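You operate a simulated robot arm through the tools that you are given. There is no shell and no other tool. Be economical: measure what you need, move in short steps, check, and stop when the job is done.

Carry out the task below with a simulated two-armed robot. There is one attempt and no reset: what you move stays moved.

## Task
On the planning table top, fold the cloth in half and then in half again.

It is judged by the outcome, as a careful person would: the job done as asked, and still so three seconds after it is handed in. It fails if anything else is knocked over, pushed out of place, dropped, spilled or broken. Flat cloth is picked up by pressing the open fingertips on it (5 to 10 N) and closing them slowly along it; thin cloth reads only 2 to 8 mm in the jaws.

## Robot
Two 7-joint arms with two-finger parallel grippers on one trunk, on a base that drives. Base frame: it is fixed to the floor where the robot stands at the start and does not move with it; the origin is under the middle of the robot, x ahead of it, y to its left, z up. Readings come in cm, rad, newtons and seconds.
The left shoulder is at the start at [6, 14.3, 90.1], the right one opposite. With the tool pointing down near the work surface each hand reaches from about 32 to 74 cm from the robot's upright axis, wherever it stands, measured 20 degrees to its own side. Places, roughly: planning table top [60, -20, 80]. Payload 1.57 kg a hand.
Tool frame (each hand has its own): the origin (TCP) lies between the finger pads and is the grasp point; the fingertips stand 3 cm ahead of it; z points along the fingers, y is the line along which they close. Largest opening 11 cm; finger width 2.4, thickness 1.2; the body of the gripper, 4.8 by 11.2 cm, starts 7.8 cm behind the TCP.
Orientation is told as [roll, pitch, yaw] about the base's x, y, z axes, in that order, counted from this pose: with the fingers straight down and closing along the base's y, the tool's x points along the base's -x, its y along +y and its z along -z.

## Interface
- The arms move only by the tool servo_tool. It takes "left_steps", "right_steps" or both (then of equal length, played together; a hand with none holds still); each is a list of rows, each an object (a shift or turn left out is 0, a gripper value left out holds the last) with "hand": the gripper command, from -1 (shut) to 1 (fully open), values between in proportion; "travel": the shift along the tool's x, y, z in units of 20 mm (1.0 is 20 mm), a list of three; "dr": the turn, a rotation vector about the tool's x, y, z in units of 8 degrees (1.0 is 8 degrees), a list of three. In form: [{"hand": hand, "travel": [dx, dy, dz], "dr": [ax, ay, az]}, ...]. A call has 1 to 8 rows; each row shifts and turns the commanded pose from where the row before left it, along the tool's axes as they then stand. A call with a number of a shift or a turn outside -1 to 1 is refused whole. Rows are played at 5 a second. More than 5 cm and 0.15 rad between two rows, or a gripper value outside its range, and nothing of the call is played. A pose out of reach is approached as far as the arm can. The call stops where the force on the tool passes 40 N (or 10 N more than at its start, if that is more) or the arm is blocked; 0.2 s more then pass. The fingers move at their own pace (about 4.5 cm/s each) and stop on an object; they squeeze with about 37 N. The grip force told is the motor's: it shows also when the fingers shut on nothing. Time passes only in rows, and 0.2 s behind the last, so rows that do not move let the fingers close. The reply holds the time, the measured pose of the TCP, the force on the tool along the base axes, the opening and the grip force, in the units named above and with some noise, with the torque about the TCP (base axes, N m) and any sound that the robot's microphone picked up.
- Cameras (640 x 400 px; columns grow to the right, rows downward): "scene" is now at [3.6, -1.7, 151.48]; the picture's right is [-0.17, -0.99, 0.00], its down [-0.82, 0.14, -0.56] and it looks along [0.55, -0.10, -0.83] (base axes); focal length 293 px, centre (320, 200). "left" rides on the left gripper at [7, -1.6, -14.1] in its tool frame; the picture's right is [0.23, 0.97, 0.00], its down [-0.85, 0.20, -0.48] and it looks along [-0.47, 0.11, 0.88] (tool axes); focal length 222 px, centre (320, 200). "right" rides on the right gripper at [7, 1.6, -14.1] in its tool frame; the picture's right is [-0.23, 0.97, 0.00], its down [-0.86, -0.20, -0.48] and it looks along [-0.47, -0.11, 0.88] (tool axes); focal length 222 px, centre (320, 200). There is no depth. A picture from a camera that has moved, and an enlarged one, comes with that camera's place and axes in the base frame and with its lens. The place of the scene camera against the robot may be out by one fixed shift of up to 1.8 cm in any direction.
- capture(camera): a new picture of that camera. No time passes.
- lift_body(by): slides the trunk up (or, below 0, down) by that many cm; the arms and the scene camera ride with it, the base frame stays. It gives what a move gives, with no picture.
- drive_base(legs): drives the robot by 1 to 6 legs, each [ahead, left, turn to the left] in cm, cm and rad, along the robot's own axes; the way and the turn of a leg run together, so that a leg with both is an arc; at most 150 cm and 3.142 rad a leg. The arms and the cameras ride along, it lands a little off, and it stops where it bumps. It gives what a move gives.
- turn_head(pan, tilt): turns the head with the scene camera to pan (to the left, within 1.501 rad either way) and tilt (down, from -0.506 to 1.204), counted from straight ahead of the robot. It gives what a move gives.
- enlarge(camera, box): a new picture of the part [left, top, right, bottom] of that camera's present view, enlarged. No time passes.
- hand_in(): hands the job in; it is judged then, once.

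Go step by step. Nothing tells you exact positions but the pictures and the camera data: compare them with the known pose of the tool, close in by small moves and look again before you grip or let go. The budget is 120 turns and 108 pictures, counting those below and the enlarged ones. Unless the task says otherwise, let go and move clear before handing in, and close with one line.

The tools are called after "Emit:" as name(argument=value, ...) on one line, values as JSON. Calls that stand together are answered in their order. servo_tool: Moves the arms, as the interface text tells. Its arguments: {"type":"object","properties":{"left_steps":{"type":"array","items":{"type":"object","properties":{"hand":{"type":"number"},"travel":{"type":"array","items":{"type":"number"}},"dr":{"type":"array","items":{"type":"number"}}}}},"right_steps":{"type":"array","items":{"type":"object","properties":{"hand":{"type":"number"},"travel":{"type":"array","items":{"type":"number"}},"dr":{"type":"array","items":{"type":"number"}}}}}},"required":[]} The other tools are called the same way: lift_body (by) slides the trunk up or down; drive_base (legs) drives the base; turn_head (pan, tilt) turns the head that bears the scene camera; capture (camera) takes a picture; enlarge (camera, box) takes an enlarged picture of a part of a camera's view; hand_in () hands the job in.

At the start:

```text
time: 0.0
left_ee_pos: [46.06, 3.05, 101.2]
left_ee_rot: [0.0, 0.001, 0.001]
left_wrist_force: [0.5, -0.1, -0.2]
left_ft_torque: [0.03, 0.01, -0.04]
left_opening: 11.02
left_grip_force: 0.0
right_ee_pos: [40.09, -40.03, 94.81]
right_ee_rot: [0.0, 0.0, 0.0]
right_wrist_force: [0.7, -1.5, -0.3]
right_ft_torque: [0.01, -0.01, -0.01]
right_opening: 11.0
right_grip_force: 0.0
trunk travel left (down, up): [-50.0, 9.0]
robot x, y, heading: [0.1, 0.03, -0.001]
head pan, tilt: [-0.173, 0.979]
```

scene: 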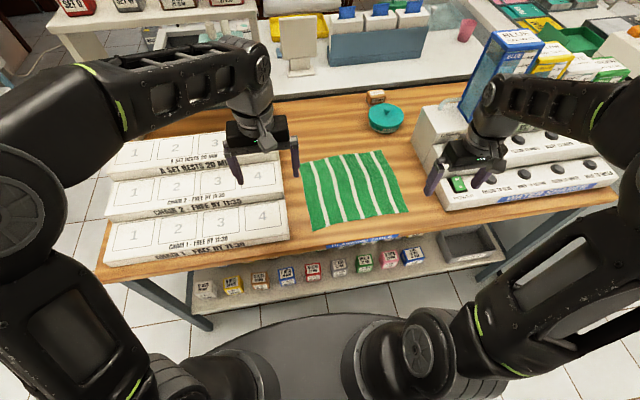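
right: 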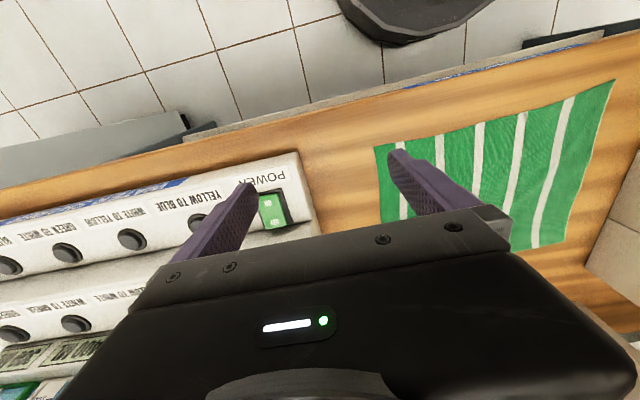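
left: 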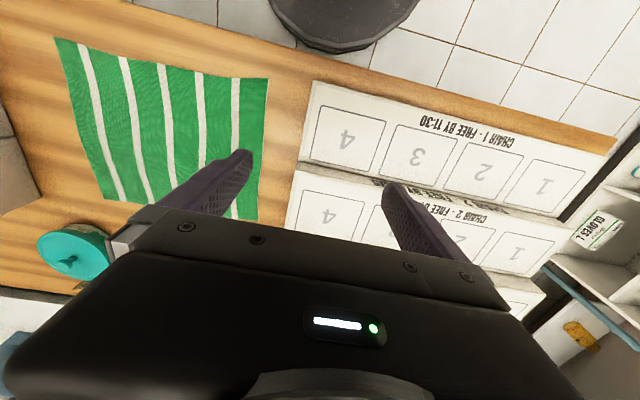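

The green striped cloth lies flat, about x 41–66, y −33 to −5, between the white trays (left) and the button box (right). I plan to grip both near corners and fold the near edge onto the far edge, so first I turn both grippers to close along x.

Emit:
servo_tool(left_steps=[{"hand": 1, "dr": [0, 0, 1]}, {"dr": [0, 0, 1]}, {"dr": [0, 0, 1]}, {"dr": [0, 0, 1]}, {"dr": [0, 0, 1]}, {"dr": [0, 0, 1]}], right_steps=[{"hand": 1, "dr": [0, 0, -1], "travel": [0, 0, -1]}, {"dr": [0, 0, -1], "travel": [0, 0, -1]}, {"dr": [0, 0, -1]}, {"dr": [0, 0, -1]}, {"dr": [0, 0, -1]}, {"dr": [0, 0, -1]}])

Emit:
enlarge(camera="scene", box=[230, 120, 470, 270])

```text
time: 1.4
left_ee_pos: [46.05, 2.95, 101.33]
left_ee_rot: [-0.001, 0.0, -0.84]
left_wrist_force: [0.4, 0.6, 0.2]
left_ft_torque: [-0.01, 0.02, 0.01]
left_opening: 11.0
left_grip_force: 0.1
right_ee_pos: [40.09, -39.94, 98.7]
right_ee_rot: [0.0, 0.0, 0.839]
right_wrist_force: [0.0, -0.6, -0.7]
right_ft_torque: [0.0, -0.03, 0.03]
right_opening: 10.99
right_grip_force: 0.1
trunk travel left (down, up): [-50.0, 9.0]
robot x, y, heading: [-0.3, 0.02, -0.0]
head pan, tilt: [-0.173, 0.979]
```

```text
2.67 times, centred on (350, 195) of scene
camera zoom: at [3.6, -1.69, 151.48], right [-0.17, -0.99, 0.0], down [-0.82, 0.14, -0.56], along [0.55, -0.1, -0.83], focal length 782 px, centre (240, 213)
```

zoom: 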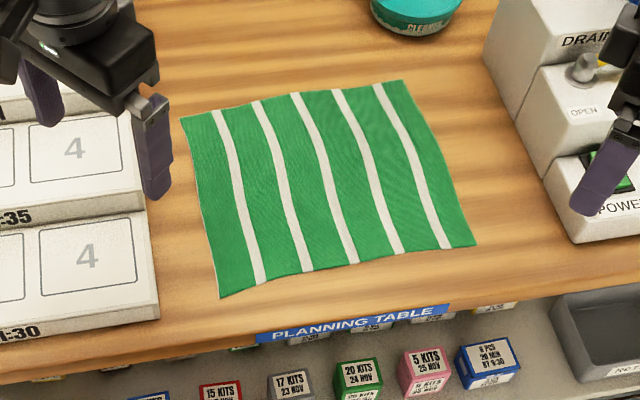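

The cloth outline is clear, slightly rotated (about 3°). I finish the turns to line up with it.

Emit:
servo_tool(left_steps=[{"dr": [0, 0, 1]}, {"dr": [0, 0, 1]}, {"dr": [0, 0, 1]}, {"dr": [0, 0, 1]}, {"dr": [0, 0, 0.87]}, {}], right_steps=[{"dr": [0, 0, -1]}, {"dr": [0, 0, -1]}, {"dr": [0, 0, -1]}, {"dr": [0, 0, -1]}, {"dr": [0, 0, -1]}, {"dr": [0, 0, -0.62]}])

```text
time: 2.8
left_ee_pos: [46.0, 3.04, 101.23]
left_ee_rot: [0.002, 0.0, -1.521]
left_wrist_force: [0.1, -0.4, 0.7]
left_ft_torque: [0.05, 0.01, 0.02]
left_opening: 11.01
left_grip_force: 0.0
right_ee_pos: [40.06, -39.92, 98.64]
right_ee_rot: [0.001, 0.0, 1.626]
right_wrist_force: [-1.1, 0.2, -0.6]
right_ft_torque: [0.02, 0.01, -0.01]
right_opening: 11.02
right_grip_force: 0.0
trunk travel left (down, up): [-50.0, 9.0]
robot x, y, heading: [-0.32, 0.2, -0.001]
head pan, tilt: [-0.173, 0.979]
```

Both grippers are aligned. I now carry them above the near corners and look with the wrist cameras.

Emit:
servo_tool(left_steps=[{"hand": -0.45, "travel": [-1, -0.25, 0]}, {"travel": [-1, -0.25, 0.4]}, {"travel": [-1, -0.25, 0.6]}, {"travel": [-1, -0.25, 1]}, {"travel": [-1, -0.25, 1]}, {"travel": [0, 0, 1]}, {"travel": [0, 0, 1]}], right_steps=[{"hand": -0.45, "travel": [-0.8, -0.57, 0]}, {"travel": [-0.8, -0.57, 0]}, {"travel": [-0.8, -0.57, 0]}, {"travel": [-0.8, -0.57, 0]}, {"travel": [-0.86, -0.57, 0.8]}, {"travel": [0, 0, 1]}, {"travel": [0, 0, 1]}])

Emit:
capture(camera="left")

Emit:
capture(camera="right")

Emit:
enlarge(camera="scene", box=[230, 120, 470, 270])

```text
time: 4.4
left_ee_pos: [44.16, -7.11, 91.13]
left_ee_rot: [0.001, -0.001, -1.517]
left_wrist_force: [0.3, 0.6, -0.1]
left_ft_torque: [-0.03, -0.02, 0.02]
left_opening: 3.04
left_grip_force: 0.0
right_ee_pos: [45.2, -31.55, 93.26]
right_ee_rot: [0.0, 0.001, 1.622]
right_wrist_force: [0.0, 0.2, 0.3]
right_ft_torque: [-0.02, 0.0, 0.04]
right_opening: 3.02
right_grip_force: 0.1
trunk travel left (down, up): [-50.0, 9.0]
robot x, y, heading: [0.18, 0.16, 0.001]
head pan, tilt: [-0.173, 0.979]
```

```text
103 pictures are left
camera left: at [42.18, -0.25, 105.12], right [0.96, 0.28, 0.0], down [0.24, -0.84, 0.48], along [0.13, -0.46, -0.88], focal length 222 px, centre (320, 200)
```

left: 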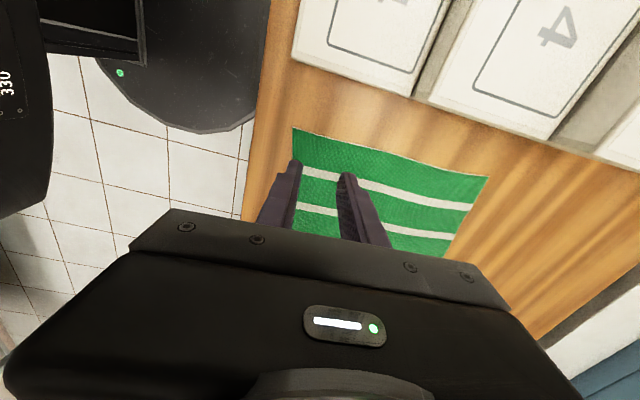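

```text
102 pictures are left
camera right: at [43.86, -38.43, 107.23], right [-0.98, 0.18, 0.0], down [0.16, 0.86, 0.48], along [0.08, 0.47, -0.88], focal length 222 px, centre (320, 200)
```

right: 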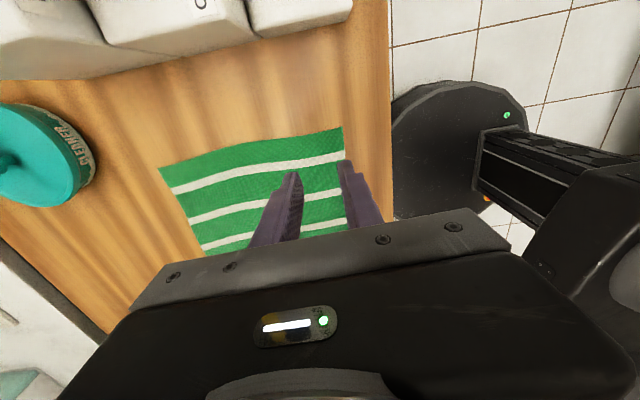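

```text
2.67 times, centred on (350, 195) of scene
camera zoom: at [3.64, -1.72, 151.48], right [-0.17, -0.99, 0.0], down [-0.82, 0.14, -0.56], along [0.55, -0.1, -0.83], focal length 782 px, centre (240, 213)
```

zoom: 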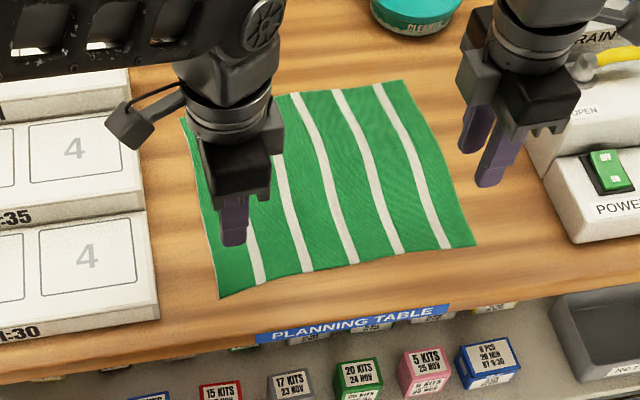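

The corners agree across cameras: near-left (40.6, −5.6), near-right (42.0, −33), far-left (64.7, −4.7), far-right (65.8, −32.2). I lower to just above the cloth.

Emit:
servo_tool(left_steps=[{"travel": [0, 0, 1]}, {"travel": [0, 0, 1]}, {"travel": [0, 0, 0.6]}, {"travel": [0, 0, 0.6]}, {"travel": [0, 0, 0.4]}, {}], right_steps=[{"travel": [0, 0, 1]}, {"travel": [0, 0, 1]}, {"travel": [0, 0, 1]}, {"travel": [0, 0, 1]}, {"travel": [0, 0, 0.65]}, {}])

Emit:
capture(camera="left")

Emit:
capture(camera="right")

```text
time: 5.8
left_ee_pos: [44.13, -7.01, 83.93]
left_ee_rot: [0.0, 0.001, -1.519]
left_wrist_force: [-0.1, -0.3, -0.3]
left_ft_torque: [0.01, -0.03, -0.01]
left_opening: 3.04
left_grip_force: 0.0
right_ee_pos: [45.18, -31.66, 83.93]
right_ee_rot: [0.0, 0.0, 1.624]
right_wrist_force: [-0.2, 0.8, 0.1]
right_ft_torque: [0.01, 0.01, 0.01]
right_opening: 3.04
right_grip_force: 0.0
trunk travel left (down, up): [-50.0, 9.0]
robot x, y, heading: [0.23, -0.06, -0.001]
head pan, tilt: [-0.173, 0.979]
```

```text
100 pictures are left
camera left: at [42.12, -0.15, 98.0], right [0.96, 0.28, 0.0], down [0.24, -0.84, 0.48], along [0.13, -0.46, -0.88], focal length 222 px, centre (320, 200)
```

left: 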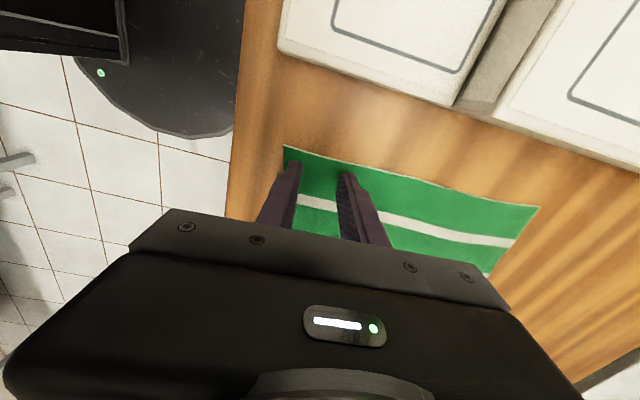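

```text
99 pictures are left
camera right: at [43.9, -38.43, 97.84], right [-0.98, 0.18, 0.0], down [0.15, 0.86, 0.48], along [0.08, 0.47, -0.88], focal length 222 px, centre (320, 200)
```

right: 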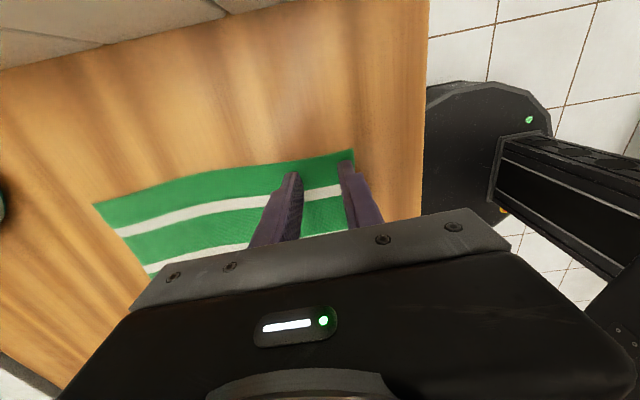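

Tips are about 1 cm above the cloth, outer fingers near the rim. I shift both 5 mm inward and press down gently.

Emit:
servo_tool(left_steps=[{"travel": [0, 0.25, 0]}, {"travel": [0, 0, 0.15]}, {"travel": [0, 0, 0.1]}, {"travel": [0, 0, 0.1]}, {}], right_steps=[{"travel": [0, -0.25, 0]}, {"travel": [0, 0, 0.15]}, {"travel": [0, 0, 0.1]}, {"travel": [0, 0, 0.1]}, {}])

```text
time: 7.0
left_ee_pos: [44.61, -7.07, 83.38]
left_ee_rot: [0.0, 0.0, -1.518]
left_wrist_force: [-0.1, -0.3, -1.0]
left_ft_torque: [0.03, 0.01, 0.01]
left_opening: 3.03
left_grip_force: 0.1
right_ee_pos: [45.76, -31.45, 83.13]
right_ee_rot: [0.0, 0.0, 1.623]
right_wrist_force: [1.0, -0.2, 0.8]
right_ft_torque: [0.02, -0.01, 0.0]
right_opening: 2.99
right_grip_force: 0.1
trunk travel left (down, up): [-50.0, 9.0]
robot x, y, heading: [-0.15, 0.02, -0.001]
head pan, tilt: [-0.173, 0.979]
```

Emit:
servo_tool(left_steps=[{"travel": [0, 0, 0.05]}, {"travel": [0, 0, 0.05]}, {}], right_steps=[{"travel": [0, 0, 0.05]}, {"travel": [0, 0, 0.05]}, {}])

```text
time: 7.8
left_ee_pos: [44.66, -7.02, 83.17]
left_ee_rot: [0.002, 0.001, -1.519]
left_wrist_force: [0.7, -0.4, 1.0]
left_ft_torque: [0.01, -0.02, -0.03]
left_opening: 3.03
left_grip_force: 0.0
right_ee_pos: [45.82, -31.39, 83.08]
right_ee_rot: [-0.002, 0.003, 1.622]
right_wrist_force: [-1.4, -1.4, 20.6]
right_ft_torque: [-0.08, 0.32, 0.03]
right_opening: 3.02
right_grip_force: 0.1
trunk travel left (down, up): [-50.0, 9.0]
robot x, y, heading: [0.15, 0.11, 0.002]
head pan, tilt: [-0.173, 0.979]
```

Right hand is in contact (too firm, 20 N); I ease it, and lower the left a touch.

Emit:
servo_tool(left_steps=[{"travel": [0, 0, 0.05]}, {}], right_steps=[{"travel": [0, 0, -0.055]}, {}])

```text
time: 8.4
left_ee_pos: [44.63, -7.07, 83.13]
left_ee_rot: [0.002, -0.002, -1.516]
left_wrist_force: [-1.1, 3.5, 13.0]
left_ft_torque: [0.12, 0.23, -0.03]
left_opening: 3.04
left_grip_force: 0.1
right_ee_pos: [45.69, -31.48, 83.19]
right_ee_rot: [-0.002, -0.001, 1.622]
right_wrist_force: [0.8, -2.0, 6.7]
right_ft_torque: [-0.09, 0.01, 0.05]
right_opening: 2.96
right_grip_force: 0.0
trunk travel left (down, up): [-50.0, 9.0]
robot x, y, heading: [-0.19, 0.15, 0.001]
head pan, tilt: [-0.173, 0.979]
```

Contact is good; I ease the left slightly and close slowly.

Emit:
servo_tool(left_steps=[{"travel": [0, 0, -0.02], "hand": -0.5}, {"hand": -0.56}, {"hand": -0.62}, {"hand": -0.68}, {"hand": -0.75}, {"hand": -0.82}, {"hand": -0.9}, {"hand": -1}], right_steps=[{"hand": -0.5}, {"hand": -0.56}, {"hand": -0.62}, {"hand": -0.68}, {"hand": -0.75}, {"hand": -0.82}, {"hand": -0.9}, {"hand": -1}])

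Emit:
capture(camera="left")

Emit:
capture(camera="right")

```text
time: 10.2
left_ee_pos: [44.52, -7.08, 83.16]
left_ee_rot: [0.001, 0.0, -1.517]
left_wrist_force: [-2.5, -0.7, 16.7]
left_ft_torque: [0.07, 0.12, 0.04]
left_opening: 0.22
left_grip_force: 23.7
right_ee_pos: [45.6, -31.43, 83.19]
right_ee_rot: [0.002, 0.0, 1.623]
right_wrist_force: [-1.6, -0.4, 2.7]
right_ft_torque: [-0.02, -0.03, -0.02]
right_opening: 0.21
right_grip_force: 18.6
trunk travel left (down, up): [-50.0, 9.0]
robot x, y, heading: [0.4, 0.13, 0.0]
head pan, tilt: [-0.173, 0.979]
```

```text
98 pictures are left
camera left: at [42.54, -0.18, 97.17], right [0.96, 0.28, 0.0], down [0.24, -0.84, 0.48], along [0.13, -0.46, -0.88], focal length 222 px, centre (320, 200)
```

left: 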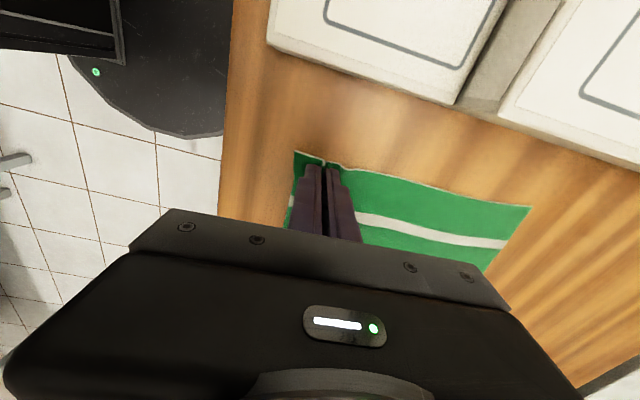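

```text
97 pictures are left
camera right: at [44.35, -38.31, 97.21], right [-0.98, 0.18, 0.0], down [0.15, 0.86, 0.48], along [0.09, 0.47, -0.88], focal length 222 px, centre (320, 200)
```

right: 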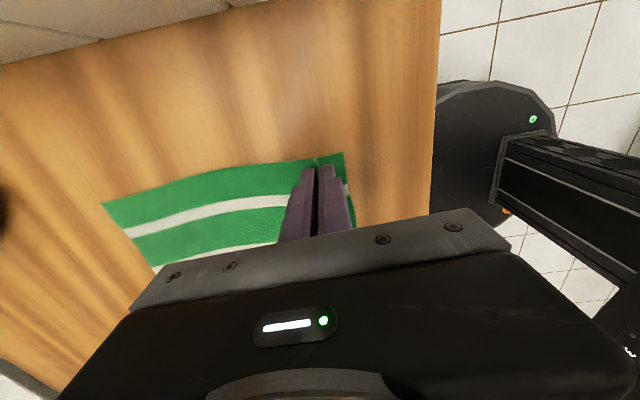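

Both hands appear to have pinched folds (2 mm). I lift a few cm to test.

Emit:
servo_tool(left_steps=[{"hand": -1, "travel": [0, 0, -0.3]}, {"travel": [0, 0, -0.6]}, {"travel": [0, 0, -0.8]}, {"travel": [0, 0, -0.8]}], right_steps=[{"hand": -1, "travel": [0, 0, -0.3]}, {"travel": [0, 0, -0.6]}, {"travel": [0, 0, -0.8]}, {"travel": [0, 0, -0.8]}])

Emit:
capture(camera="scene")

Emit:
capture(camera="left")

Emit:
capture(camera="right")

```text
time: 11.2
left_ee_pos: [44.41, -6.95, 87.99]
left_ee_rot: [-0.001, -0.001, -1.519]
left_wrist_force: [-0.8, -0.4, -0.2]
left_ft_torque: [0.04, 0.02, -0.01]
left_opening: 0.22
left_grip_force: 23.5
right_ee_pos: [45.79, -31.36, 88.16]
right_ee_rot: [-0.001, -0.001, 1.622]
right_wrist_force: [-0.7, 0.5, 0.0]
right_ft_torque: [0.0, 0.03, -0.02]
right_opening: 0.22
right_grip_force: 24.0
trunk travel left (down, up): [-50.0, 9.0]
robot x, y, heading: [-0.06, 0.38, -0.005]
head pan, tilt: [-0.173, 0.979]
```

```text
96 pictures are left
camera scene: at [3.57, -1.69, 151.48], right [-0.17, -0.99, 0.0], down [-0.82, 0.14, -0.56], along [0.55, -0.1, -0.83], focal length 293 px, centre (320, 200)
```

scene: 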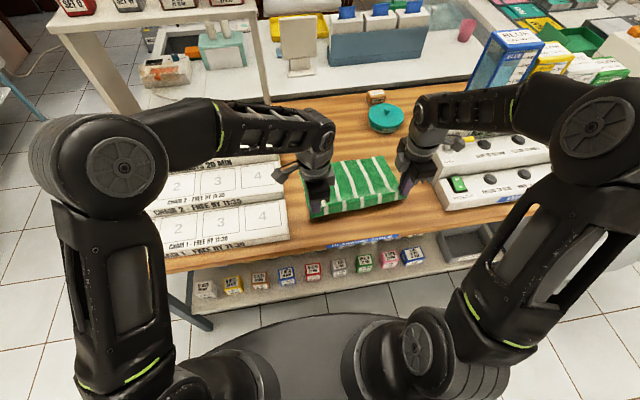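

```text
95 pictures are left
camera left: at [42.42, -0.11, 102.07], right [0.96, 0.28, 0.0], down [0.24, -0.84, 0.48], along [0.13, -0.46, -0.88], focal length 222 px, centre (320, 200)
```

left: 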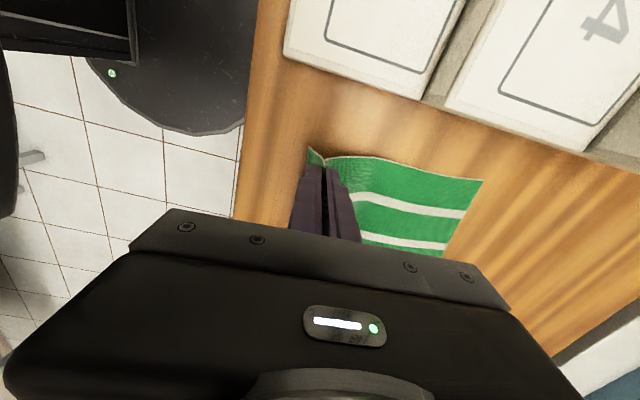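

```text
94 pictures are left
camera right: at [44.51, -38.28, 102.11], right [-0.98, 0.18, 0.0], down [0.15, 0.86, 0.48], along [0.08, 0.47, -0.88], focal length 222 px, centre (320, 200)
```

right: 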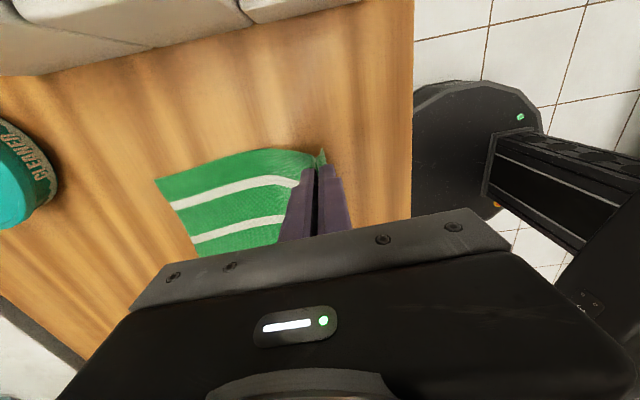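

The lift works, but this leaves a ~2.4 cm tail outside the grip that would end up tucked backwards after folding. I set the cloth back down and re-grip right at the rim, with the outer finger just off the edge.

Emit:
servo_tool(left_steps=[{"travel": [0, 0, 0.8]}, {"travel": [0, 0, 0.8]}, {"travel": [0, 0, 0.6]}, {"travel": [0, 0, 0.2]}, {"hand": -0.45}, {}, {"travel": [0, 0, -1]}, {"travel": [0, 0, -1]}], right_steps=[{"travel": [0, 0, 0.8]}, {"travel": [0, 0, 0.8]}, {"travel": [0, 0, 0.6]}, {"travel": [0, 0, 0.2]}, {"hand": -0.45}, {}, {"travel": [0, 0, -1]}, {"travel": [0, 0, -1]}])

Emit:
capture(camera="left")

Emit:
capture(camera="right")

```text
time: 13.0
left_ee_pos: [44.6, -7.11, 87.17]
left_ee_rot: [0.001, 0.0, -1.52]
left_wrist_force: [-0.7, 0.7, -0.1]
left_ft_torque: [0.0, -0.01, 0.0]
left_opening: 3.02
left_grip_force: 0.2
right_ee_pos: [45.82, -31.66, 87.35]
right_ee_rot: [-0.001, 0.001, 1.622]
right_wrist_force: [-0.7, 0.5, 0.1]
right_ft_torque: [0.01, 0.0, -0.03]
right_opening: 3.03
right_grip_force: 0.0
trunk travel left (down, up): [-50.0, 9.0]
robot x, y, heading: [0.17, 0.19, 0.001]
head pan, tilt: [-0.173, 0.979]
```

```text
93 pictures are left
camera left: at [42.63, -0.17, 101.2], right [0.96, 0.28, 0.0], down [0.24, -0.84, 0.48], along [0.13, -0.46, -0.88], focal length 222 px, centre (320, 200)
```

left: 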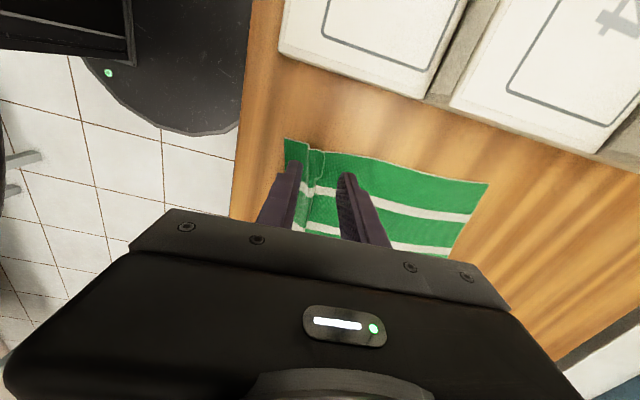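

```text
92 pictures are left
camera right: at [44.39, -38.5, 101.4], right [-0.98, 0.18, 0.0], down [0.15, 0.86, 0.48], along [0.08, 0.47, -0.88], focal length 222 px, centre (320, 200)
```

right: 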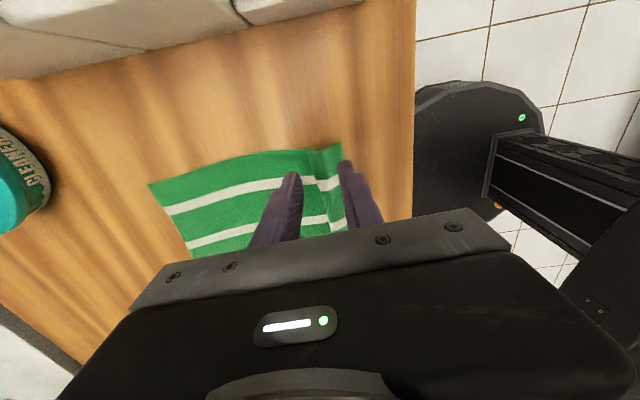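

The cloth is back with a small crease. I set a narrow 1.4 cm opening and straddle the rim with each hand.

Emit:
servo_tool(left_steps=[{"hand": -0.745, "travel": [0, -1, 0]}, {"travel": [0, -0.65, 0]}, {"travel": [0, 0, 0.9]}, {"travel": [0, 0, 0.5]}, {}], right_steps=[{"hand": -0.745, "travel": [0, 0.6, 0]}, {"travel": [0, 0.5, 0]}, {"travel": [0, 0, 0.9]}, {"travel": [0, 0, 0.6]}, {}])

Emit:
enlarge(camera="left", box=[240, 100, 440, 225])

Emit:
enlarge(camera="right", box=[220, 100, 420, 225])

```text
time: 14.2
left_ee_pos: [41.16, -7.28, 84.52]
left_ee_rot: [0.0, 0.0, -1.517]
left_wrist_force: [0.8, 0.0, 0.0]
left_ft_torque: [-0.01, 0.01, -0.02]
left_opening: 1.39
left_grip_force: 0.0
right_ee_pos: [43.43, -31.51, 84.36]
right_ee_rot: [0.0, -0.001, 1.622]
right_wrist_force: [0.0, 0.4, 0.3]
right_ft_torque: [-0.01, -0.01, -0.04]
right_opening: 1.4
right_grip_force: 0.0
trunk travel left (down, up): [-50.0, 9.0]
robot x, y, heading: [-0.23, 0.15, 0.001]
head pan, tilt: [-0.173, 0.979]
```

```text
3.20 times, centred on (340, 162) of left
camera zoom: at [39.21, -0.32, 98.49], right [0.96, 0.28, 0.0], down [0.24, -0.84, 0.48], along [0.13, -0.46, -0.88], focal length 711 px, centre (256, 320)
```

zoom: 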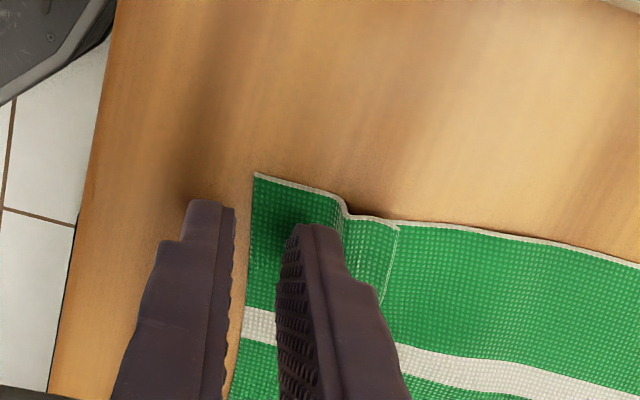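

```text
3.20 times, centred on (320, 162) of right
camera zoom: at [42.1, -38.47, 98.39], right [-0.98, 0.18, 0.0], down [0.16, 0.86, 0.48], along [0.08, 0.47, -0.88], focal length 711 px, centre (320, 320)
```

zoom: 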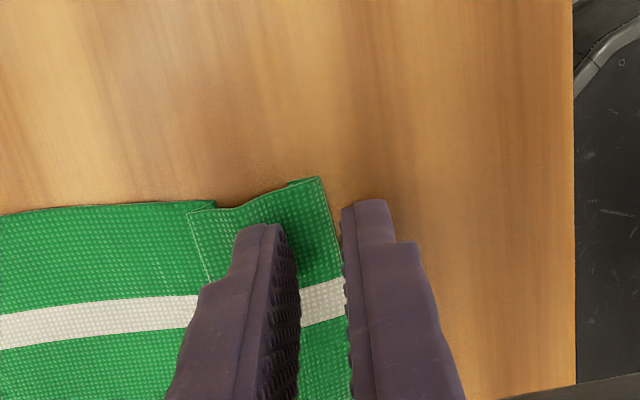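

Both hands straddle the rim well. I lower to contact.

Emit:
servo_tool(left_steps=[{"travel": [0, 0, 0.5]}, {"travel": [0, 0, 0.1]}, {}], right_steps=[{"travel": [0, 0, 0.45]}, {"travel": [0, 0, 0.08]}, {}])

```text
time: 15.0
left_ee_pos: [41.24, -7.3, 83.15]
left_ee_rot: [-0.001, -0.002, -1.519]
left_wrist_force: [-0.1, 0.1, 0.3]
left_ft_torque: [0.04, 0.02, -0.02]
left_opening: 1.41
left_grip_force: 0.1
right_ee_pos: [43.39, -31.63, 83.26]
right_ee_rot: [0.0, -0.001, 1.621]
right_wrist_force: [0.2, -0.2, 0.4]
right_ft_torque: [-0.01, -0.01, -0.03]
right_opening: 1.42
right_grip_force: 0.1
trunk travel left (down, up): [-50.0, 9.0]
robot x, y, heading: [0.13, 0.23, -0.002]
head pan, tilt: [-0.173, 0.979]
```

Emit:
servo_tool(left_steps=[{"travel": [0, 0, 0.06]}, {}], right_steps=[{"travel": [0, 0, 0.06]}, {}])

```text
time: 15.6
left_ee_pos: [41.2, -7.25, 83.18]
left_ee_rot: [0.003, 0.0, -1.518]
left_wrist_force: [-0.3, -0.3, 1.4]
left_ft_torque: [-0.01, -0.01, 0.0]
left_opening: 1.4
left_grip_force: 0.1
right_ee_pos: [43.6, -31.6, 83.08]
right_ee_rot: [0.0, 0.0, 1.621]
right_wrist_force: [-0.5, 0.2, 1.5]
right_ft_torque: [-0.01, -0.02, -0.02]
right_opening: 1.4
right_grip_force: 0.2
trunk travel left (down, up): [-50.0, 9.0]
robot x, y, heading: [0.01, -0.2, -0.003]
head pan, tilt: [-0.173, 0.979]
```

Emit:
servo_tool(left_steps=[{"travel": [0, 0, 0.04]}, {}], right_steps=[{"travel": [0, 0, 0.04]}, {}])

```text
time: 16.2
left_ee_pos: [41.13, -7.18, 83.14]
left_ee_rot: [0.002, -0.003, -1.518]
left_wrist_force: [0.6, 0.0, 6.8]
left_ft_torque: [-0.01, -0.07, 0.02]
left_opening: 1.44
left_grip_force: 0.7
right_ee_pos: [43.58, -31.65, 83.24]
right_ee_rot: [-0.002, -0.001, 1.623]
right_wrist_force: [-1.0, 1.1, 9.0]
right_ft_torque: [-0.07, 0.0, -0.01]
right_opening: 1.33
right_grip_force: 0.0
trunk travel left (down, up): [-50.0, 9.0]
robot x, y, heading: [0.03, 0.05, -0.003]
head pan, tilt: [-0.173, 0.979]
```

Contact at 7–9 N on both; I close slowly.

Emit:
servo_tool(left_steps=[{"hand": -0.78}, {"hand": -0.81}, {"hand": -0.84}, {"hand": -0.87}, {"hand": -0.9}, {"hand": -0.94}, {"hand": -1}, {}], right_steps=[{"hand": -0.78}, {"hand": -0.81}, {"hand": -0.84}, {"hand": -0.87}, {"hand": -0.9}, {"hand": -0.94}, {"hand": -1}, {}])

Emit:
enlarge(camera="left", box=[240, 100, 440, 225])

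Emit:
enlarge(camera="right", box=[220, 100, 420, 225])

```text
time: 18.0
left_ee_pos: [41.17, -7.14, 83.12]
left_ee_rot: [0.002, -0.001, -1.519]
left_wrist_force: [2.4, -1.8, 11.6]
left_ft_torque: [0.0, -0.13, -0.01]
left_opening: 0.0
left_grip_force: 21.6
right_ee_pos: [43.55, -31.53, 83.1]
right_ee_rot: [-0.001, 0.003, 1.623]
right_wrist_force: [1.5, 0.0, 23.0]
right_ft_torque: [-0.02, -0.05, 0.04]
right_opening: 0.16
right_grip_force: 23.3
trunk travel left (down, up): [-50.0, 9.0]
robot x, y, heading: [-0.08, 0.1, -0.004]
head pan, tilt: [-0.173, 0.979]
```

```text
3.20 times, centred on (340, 162) of left
camera zoom: at [39.18, -0.23, 97.17], right [0.96, 0.28, 0.0], down [0.24, -0.84, 0.48], along [0.14, -0.46, -0.88], focal length 711 px, centre (256, 320)
```

zoom: 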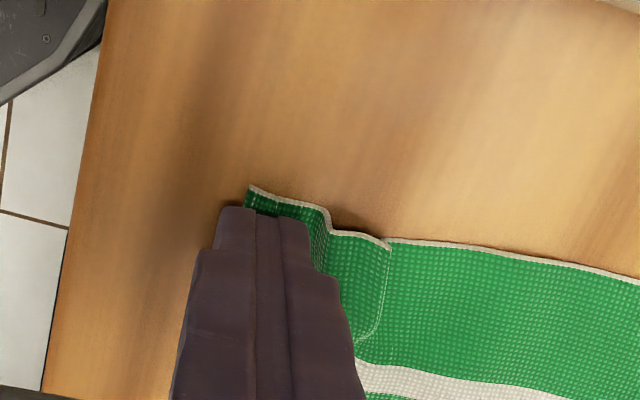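

```text
3.20 times, centred on (320, 162) of right
camera zoom: at [42.19, -38.45, 97.24], right [-0.98, 0.18, 0.0], down [0.15, 0.86, 0.48], along [0.09, 0.47, -0.88], focal length 711 px, centre (320, 320)
```

zoom: 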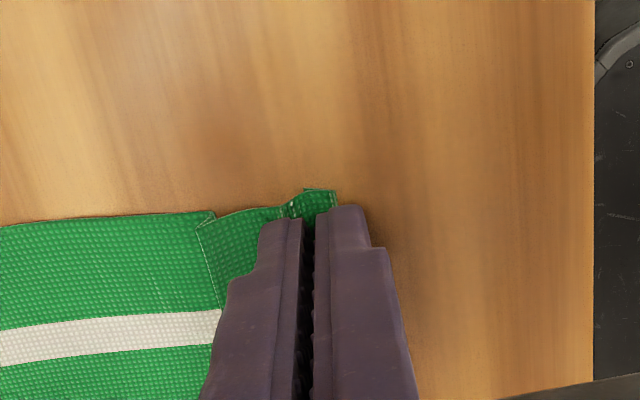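

The right hand holds the rim; the left slipped (0 mm). I reopen the left and look.

Emit:
servo_tool(left_steps=[{"hand": -0.75, "travel": [0, 0, -0.1]}, {"travel": [0, 0, -0.4]}, {}])

Emit:
enlarge(camera="left", box=[240, 100, 440, 225])

```text
time: 18.8
left_ee_pos: [41.26, -7.21, 84.09]
left_ee_rot: [0.003, -0.002, -1.517]
left_wrist_force: [0.4, 0.1, 0.0]
left_ft_torque: [0.0, -0.02, 0.0]
left_opening: 1.4
left_grip_force: 0.1
right_ee_pos: [43.51, -31.69, 83.19]
right_ee_rot: [-0.001, 0.002, 1.623]
right_wrist_force: [2.4, -1.0, 26.8]
right_ft_torque: [-0.07, -0.08, 0.02]
right_opening: 0.18
right_grip_force: 23.7
trunk travel left (down, up): [-50.0, 9.0]
robot x, y, heading: [-0.19, 0.05, -0.004]
head pan, tilt: [-0.173, 0.979]
```

```text
3.20 times, centred on (340, 162) of left
camera zoom: at [39.14, -0.23, 98.1], right [0.96, 0.28, 0.0], down [0.24, -0.84, 0.48], along [0.13, -0.46, -0.88], focal length 711 px, centre (256, 320)
```

zoom: 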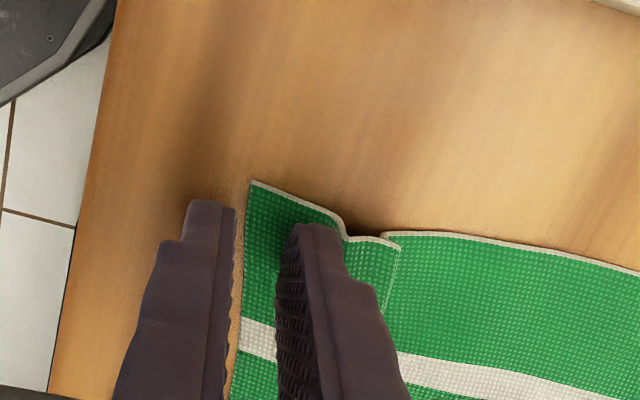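

I shift the left hand 8 mm inward so the outer tip just presses the rim, then press again.

Emit:
servo_tool(left_steps=[{"travel": [0, 0.4, 0]}, {"travel": [0, 0, 0.4]}, {"travel": [0, 0, 0.05]}, {}])

```text
time: 19.8
left_ee_pos: [41.9, -7.07, 83.35]
left_ee_rot: [0.003, -0.002, -1.518]
left_wrist_force: [0.0, 0.0, 0.2]
left_ft_torque: [-0.01, -0.02, 0.01]
left_opening: 1.36
left_grip_force: 0.1
right_ee_pos: [43.55, -31.55, 83.32]
right_ee_rot: [0.0, 0.001, 1.622]
right_wrist_force: [2.2, -1.2, 29.5]
right_ft_torque: [-0.09, -0.08, 0.03]
right_opening: 0.2
right_grip_force: 23.2
trunk travel left (down, up): [-50.0, 9.0]
robot x, y, heading: [0.22, 0.06, -0.003]
head pan, tilt: [-0.173, 0.979]
```

Emit:
servo_tool(left_steps=[{"travel": [0, 0, 0.06]}, {"travel": [0, 0, 0.04]}, {}], right_steps=[{"travel": [0, 0, -0.08]}, {"travel": [0, 0, -0.05]}, {}])

```text
time: 20.6
left_ee_pos: [41.92, -7.16, 83.14]
left_ee_rot: [0.004, -0.001, -1.518]
left_wrist_force: [-1.9, 5.7, 25.3]
left_ft_torque: [0.24, -0.18, 0.07]
left_opening: 1.28
left_grip_force: 0.1
right_ee_pos: [43.38, -31.74, 83.25]
right_ee_rot: [0.004, 0.001, 1.62]
right_wrist_force: [-0.2, -0.1, 1.3]
right_ft_torque: [-0.03, -0.02, -0.01]
right_opening: 0.17
right_grip_force: 23.8
trunk travel left (down, up): [-50.0, 9.0]
robot x, y, heading: [-0.23, 0.21, -0.002]
head pan, tilt: [-0.173, 0.979]
```

The left presses a little hard (25 N); I ease 1.3 mm and close slowly.

Emit:
servo_tool(left_steps=[{"travel": [0, 0, -0.06]}, {"hand": -0.79}, {"hand": -0.82}, {"hand": -0.85}, {"hand": -0.88}, {"hand": -0.92}, {"hand": -1}, {}])

Emit:
enlarge(camera="left", box=[240, 100, 440, 225])

```text
time: 22.4
left_ee_pos: [42.1, -7.17, 83.18]
left_ee_rot: [0.003, -0.002, -1.518]
left_wrist_force: [3.2, -0.4, 16.0]
left_ft_torque: [0.01, -0.14, -0.03]
left_opening: 0.02
left_grip_force: 21.6
right_ee_pos: [43.42, -31.69, 83.32]
right_ee_rot: [0.001, 0.0, 1.624]
right_wrist_force: [-0.1, -0.6, 1.0]
right_ft_torque: [0.01, -0.02, 0.05]
right_opening: 0.14
right_grip_force: 23.1
trunk travel left (down, up): [-50.0, 9.0]
robot x, y, heading: [-0.07, 0.06, 0.001]
head pan, tilt: [-0.173, 0.979]
```

```text
3.20 times, centred on (340, 162) of left
camera zoom: at [40.08, -0.29, 97.16], right [0.96, 0.28, 0.0], down [0.24, -0.84, 0.48], along [0.14, -0.46, -0.88], focal length 711 px, centre (256, 320)
```

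zoom: 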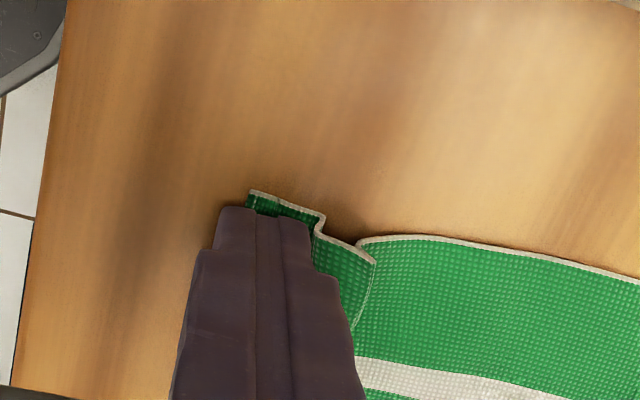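

The left slipped again. I reopen wider (2.4 cm) and check where the rim is now.

Emit:
servo_tool(left_steps=[{"hand": -0.56, "travel": [0, 0, -0.1]}, {"travel": [0, 0, -0.4]}, {}])

Emit:
enlarge(camera="left", box=[240, 100, 440, 225])

```text
time: 23.2
left_ee_pos: [42.07, -7.13, 84.06]
left_ee_rot: [0.0, -0.001, -1.518]
left_wrist_force: [-0.4, 0.0, 0.1]
left_ft_torque: [-0.02, -0.03, -0.04]
left_opening: 2.41
left_grip_force: 0.1
right_ee_pos: [43.52, -31.59, 83.33]
right_ee_rot: [-0.001, 0.0, 1.624]
right_wrist_force: [0.1, -0.3, 0.4]
right_ft_torque: [0.03, 0.01, -0.02]
right_opening: 0.17
right_grip_force: 23.2
trunk travel left (down, up): [-50.0, 9.0]
robot x, y, heading: [0.14, -0.0, 0.002]
head pan, tilt: [-0.173, 0.979]
```

```text
3.20 times, centred on (340, 162) of left
camera zoom: at [40.12, -0.21, 98.12], right [0.96, 0.28, 0.0], down [0.24, -0.84, 0.48], along [0.13, -0.46, -0.88], focal length 711 px, centre (256, 320)
```

zoom: 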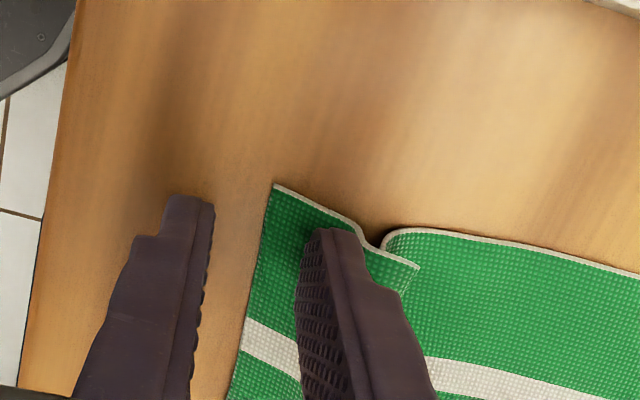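

The left corner has a pleat of about 1.5 cm. I'll smooth it: press the closed fingers on the tail and drag it outward (−x).

Emit:
servo_tool(left_steps=[{"hand": -1, "travel": [0, 0.55, 0]}, {}, {"travel": [0, 0, 0.4]}, {}])

Emit:
enlarge(camera="left", box=[240, 100, 440, 225])

```text
time: 24.2
left_ee_pos: [43.18, -7.11, 83.35]
left_ee_rot: [0.001, 0.001, -1.518]
left_wrist_force: [-0.5, -0.1, 0.4]
left_ft_torque: [0.03, -0.01, 0.01]
left_opening: 0.0
left_grip_force: 21.5
right_ee_pos: [43.53, -31.49, 83.24]
right_ee_rot: [0.001, 0.0, 1.621]
right_wrist_force: [0.7, 0.1, 1.9]
right_ft_torque: [0.0, -0.01, -0.01]
right_opening: 0.15
right_grip_force: 23.8
trunk travel left (down, up): [-50.0, 9.0]
robot x, y, heading: [-0.27, 0.02, 0.002]
head pan, tilt: [-0.173, 0.979]
```

```text
3.20 times, centred on (340, 162) of left
camera zoom: at [41.2, -0.23, 97.31], right [0.96, 0.28, 0.0], down [0.24, -0.84, 0.48], along [0.13, -0.46, -0.88], focal length 711 px, centre (256, 320)
```

zoom: 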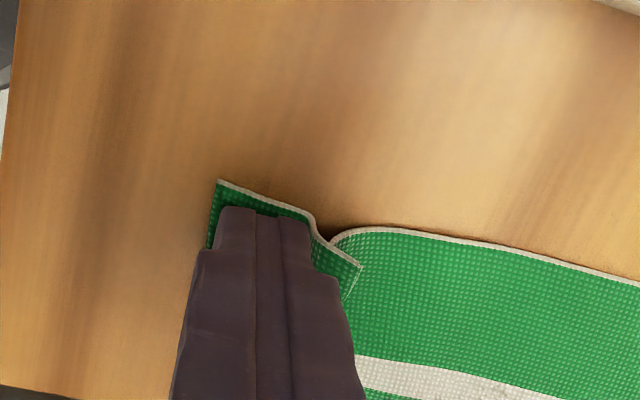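

Emit:
servo_tool(left_steps=[{"travel": [0, 0, 0.12]}, {}])

```text
time: 24.8
left_ee_pos: [43.3, -7.2, 83.13]
left_ee_rot: [0.001, -0.001, -1.517]
left_wrist_force: [-0.8, 0.9, 7.6]
left_ft_torque: [0.05, 0.04, 0.03]
left_opening: 0.02
left_grip_force: 21.0
right_ee_pos: [43.49, -31.61, 83.24]
right_ee_rot: [-0.001, -0.002, 1.624]
right_wrist_force: [-0.3, 0.3, 0.4]
right_ft_torque: [0.0, -0.01, 0.02]
right_opening: 0.19
right_grip_force: 23.5
trunk travel left (down, up): [-50.0, 9.0]
robot x, y, heading: [0.21, 0.3, -0.002]
head pan, tilt: [-0.173, 0.979]
```

Emit:
servo_tool(left_steps=[{"travel": [0, -0.15, 0]}, {"travel": [0, -0.15, 0]}, {"travel": [0, -0.15, 0]}, {"travel": [0, -0.15, 0]}, {"travel": [0, -0.15, 0]}, {"travel": [0, -0.1, 0]}])

Emit:
enlarge(camera="left", box=[240, 100, 440, 225])

```text
time: 26.2
left_ee_pos: [41.5, -7.26, 83.1]
left_ee_rot: [0.004, -0.002, -1.519]
left_wrist_force: [3.9, -0.6, 17.3]
left_ft_torque: [0.01, -0.06, 0.01]
left_opening: 0.0
left_grip_force: 21.2
right_ee_pos: [43.49, -31.59, 83.34]
right_ee_rot: [-0.001, -0.001, 1.622]
right_wrist_force: [-0.5, -0.3, 0.1]
right_ft_torque: [-0.01, -0.02, -0.01]
right_opening: 0.13
right_grip_force: 23.3
trunk travel left (down, up): [-50.0, 9.0]
robot x, y, heading: [-0.06, -0.42, -0.002]
head pan, tilt: [-0.173, 0.979]
```

```text
3.20 times, centred on (340, 162) of left
camera zoom: at [39.49, -0.34, 97.16], right [0.96, 0.28, 0.0], down [0.24, -0.84, 0.48], along [0.14, -0.46, -0.88], focal length 711 px, centre (256, 320)
```

zoom: 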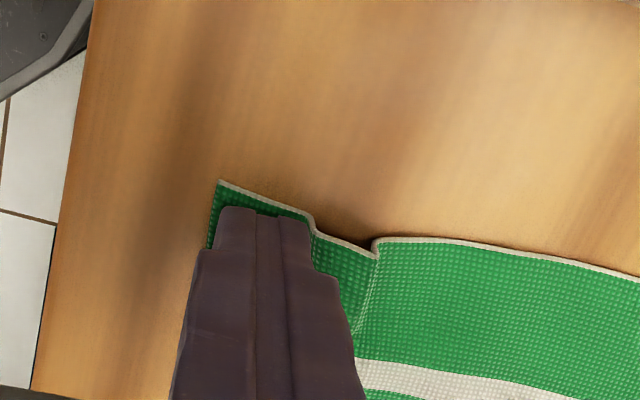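

Dragging works; the pleat is nearly out. A little more, then lift and look.

Emit:
servo_tool(left_steps=[{"travel": [0, -0.15, 0]}, {"travel": [0, -0.15, 0]}, {"travel": [0, -0.1, 0]}, {}, {"travel": [0, 0, -0.5], "hand": -0.6}, {}])

Emit:
enlarge(camera="left", box=[240, 100, 440, 225])

```text
time: 27.6
left_ee_pos: [40.53, -7.07, 84.02]
left_ee_rot: [-0.002, 0.002, -1.519]
left_wrist_force: [0.0, -0.2, 0.0]
left_ft_torque: [-0.03, -0.02, -0.01]
left_opening: 2.21
left_grip_force: 0.1
right_ee_pos: [43.43, -31.69, 83.38]
right_ee_rot: [0.0, 0.0, 1.623]
right_wrist_force: [0.4, -0.1, 0.8]
right_ft_torque: [0.03, 0.01, -0.01]
right_opening: 0.17
right_grip_force: 23.3
trunk travel left (down, up): [-50.0, 9.0]
robot x, y, heading: [0.16, -0.31, 0.001]
head pan, tilt: [-0.173, 0.979]
```

```text
3.20 times, centred on (340, 162) of left
camera zoom: at [38.57, -0.28, 98.05], right [0.96, 0.28, 0.0], down [0.24, -0.84, 0.48], along [0.13, -0.46, -0.88], focal length 711 px, centre (256, 320)
```

zoom: 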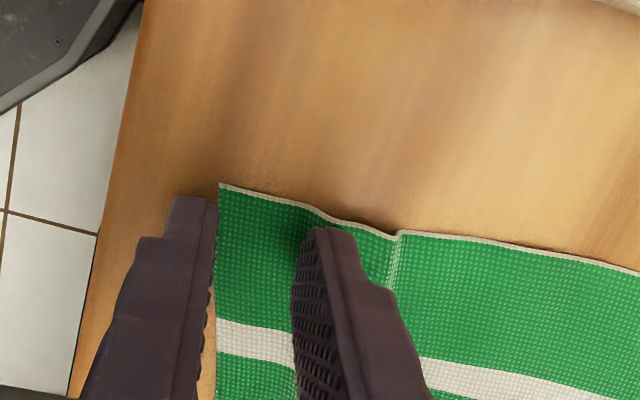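

The rim is smooth again at x≈39.4. I re-grip with 2.2 cm opening, outer tip 8 mm inside the rim.

Emit:
servo_tool(left_steps=[{"travel": [0, 0.4, 0]}, {"travel": [0, 0, 0.4]}, {"travel": [0, 0, 0.08]}, {}])

Emit:
enlarge(camera="left", box=[240, 100, 440, 225])

```text
time: 28.6
left_ee_pos: [41.5, -7.17, 83.11]
left_ee_rot: [0.0, 0.0, -1.519]
left_wrist_force: [-0.8, 1.0, 3.7]
left_ft_torque: [0.0, 0.02, 0.02]
left_opening: 2.2
left_grip_force: 0.0
right_ee_pos: [43.55, -31.61, 83.39]
right_ee_rot: [-0.001, -0.001, 1.623]
right_wrist_force: [-0.1, 0.2, 0.7]
right_ft_torque: [0.01, -0.02, 0.02]
right_opening: 0.14
right_grip_force: 23.3
trunk travel left (down, up): [-50.0, 9.0]
robot x, y, heading: [-0.06, -0.29, -0.001]
head pan, tilt: [-0.173, 0.979]
```

```text
3.20 times, centred on (340, 162) of left
camera zoom: at [39.5, -0.23, 97.19], right [0.96, 0.28, 0.0], down [0.24, -0.84, 0.48], along [0.13, -0.46, -0.88], focal length 711 px, centre (256, 320)
```

zoom: 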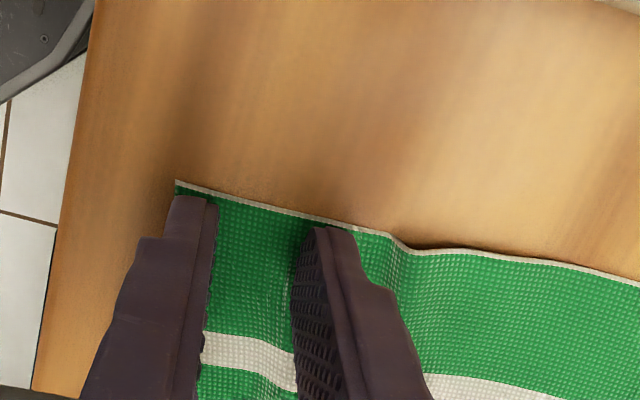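

The outer tip is inside the rim. Press slightly and close slowly.

Emit:
servo_tool(left_steps=[{"travel": [0, 0, 0.03], "hand": -0.64}, {"hand": -0.69}, {"hand": -0.74}, {"hand": -0.79}, {"hand": -0.84}, {"hand": -0.9}, {"hand": -1}, {}])

Emit:
enlarge(camera="left", box=[240, 100, 440, 225])

```text
time: 30.4
left_ee_pos: [41.5, -7.24, 83.11]
left_ee_rot: [0.004, -0.001, -1.516]
left_wrist_force: [3.3, -1.1, 22.3]
left_ft_torque: [-0.08, -0.08, 0.02]
left_opening: 0.23
left_grip_force: 23.4
right_ee_pos: [43.55, -31.65, 83.36]
right_ee_rot: [-0.001, 0.0, 1.624]
right_wrist_force: [0.6, 0.2, 0.6]
right_ft_torque: [0.01, 0.0, 0.0]
right_opening: 0.17
right_grip_force: 23.2
trunk travel left (down, up): [-50.0, 9.0]
robot x, y, heading: [0.43, 0.04, 0.001]
head pan, tilt: [-0.173, 0.979]
```

```text
3.20 times, centred on (340, 162) of left
camera zoom: at [39.49, -0.25, 97.16], right [0.96, 0.28, 0.0], down [0.24, -0.84, 0.48], along [0.14, -0.46, -0.88], focal length 711 px, centre (256, 320)
```

zoom: 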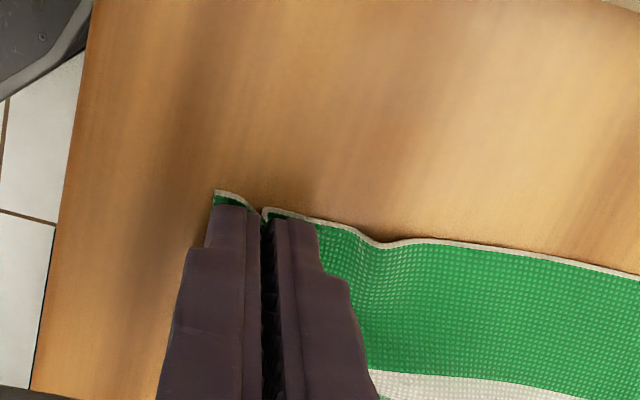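

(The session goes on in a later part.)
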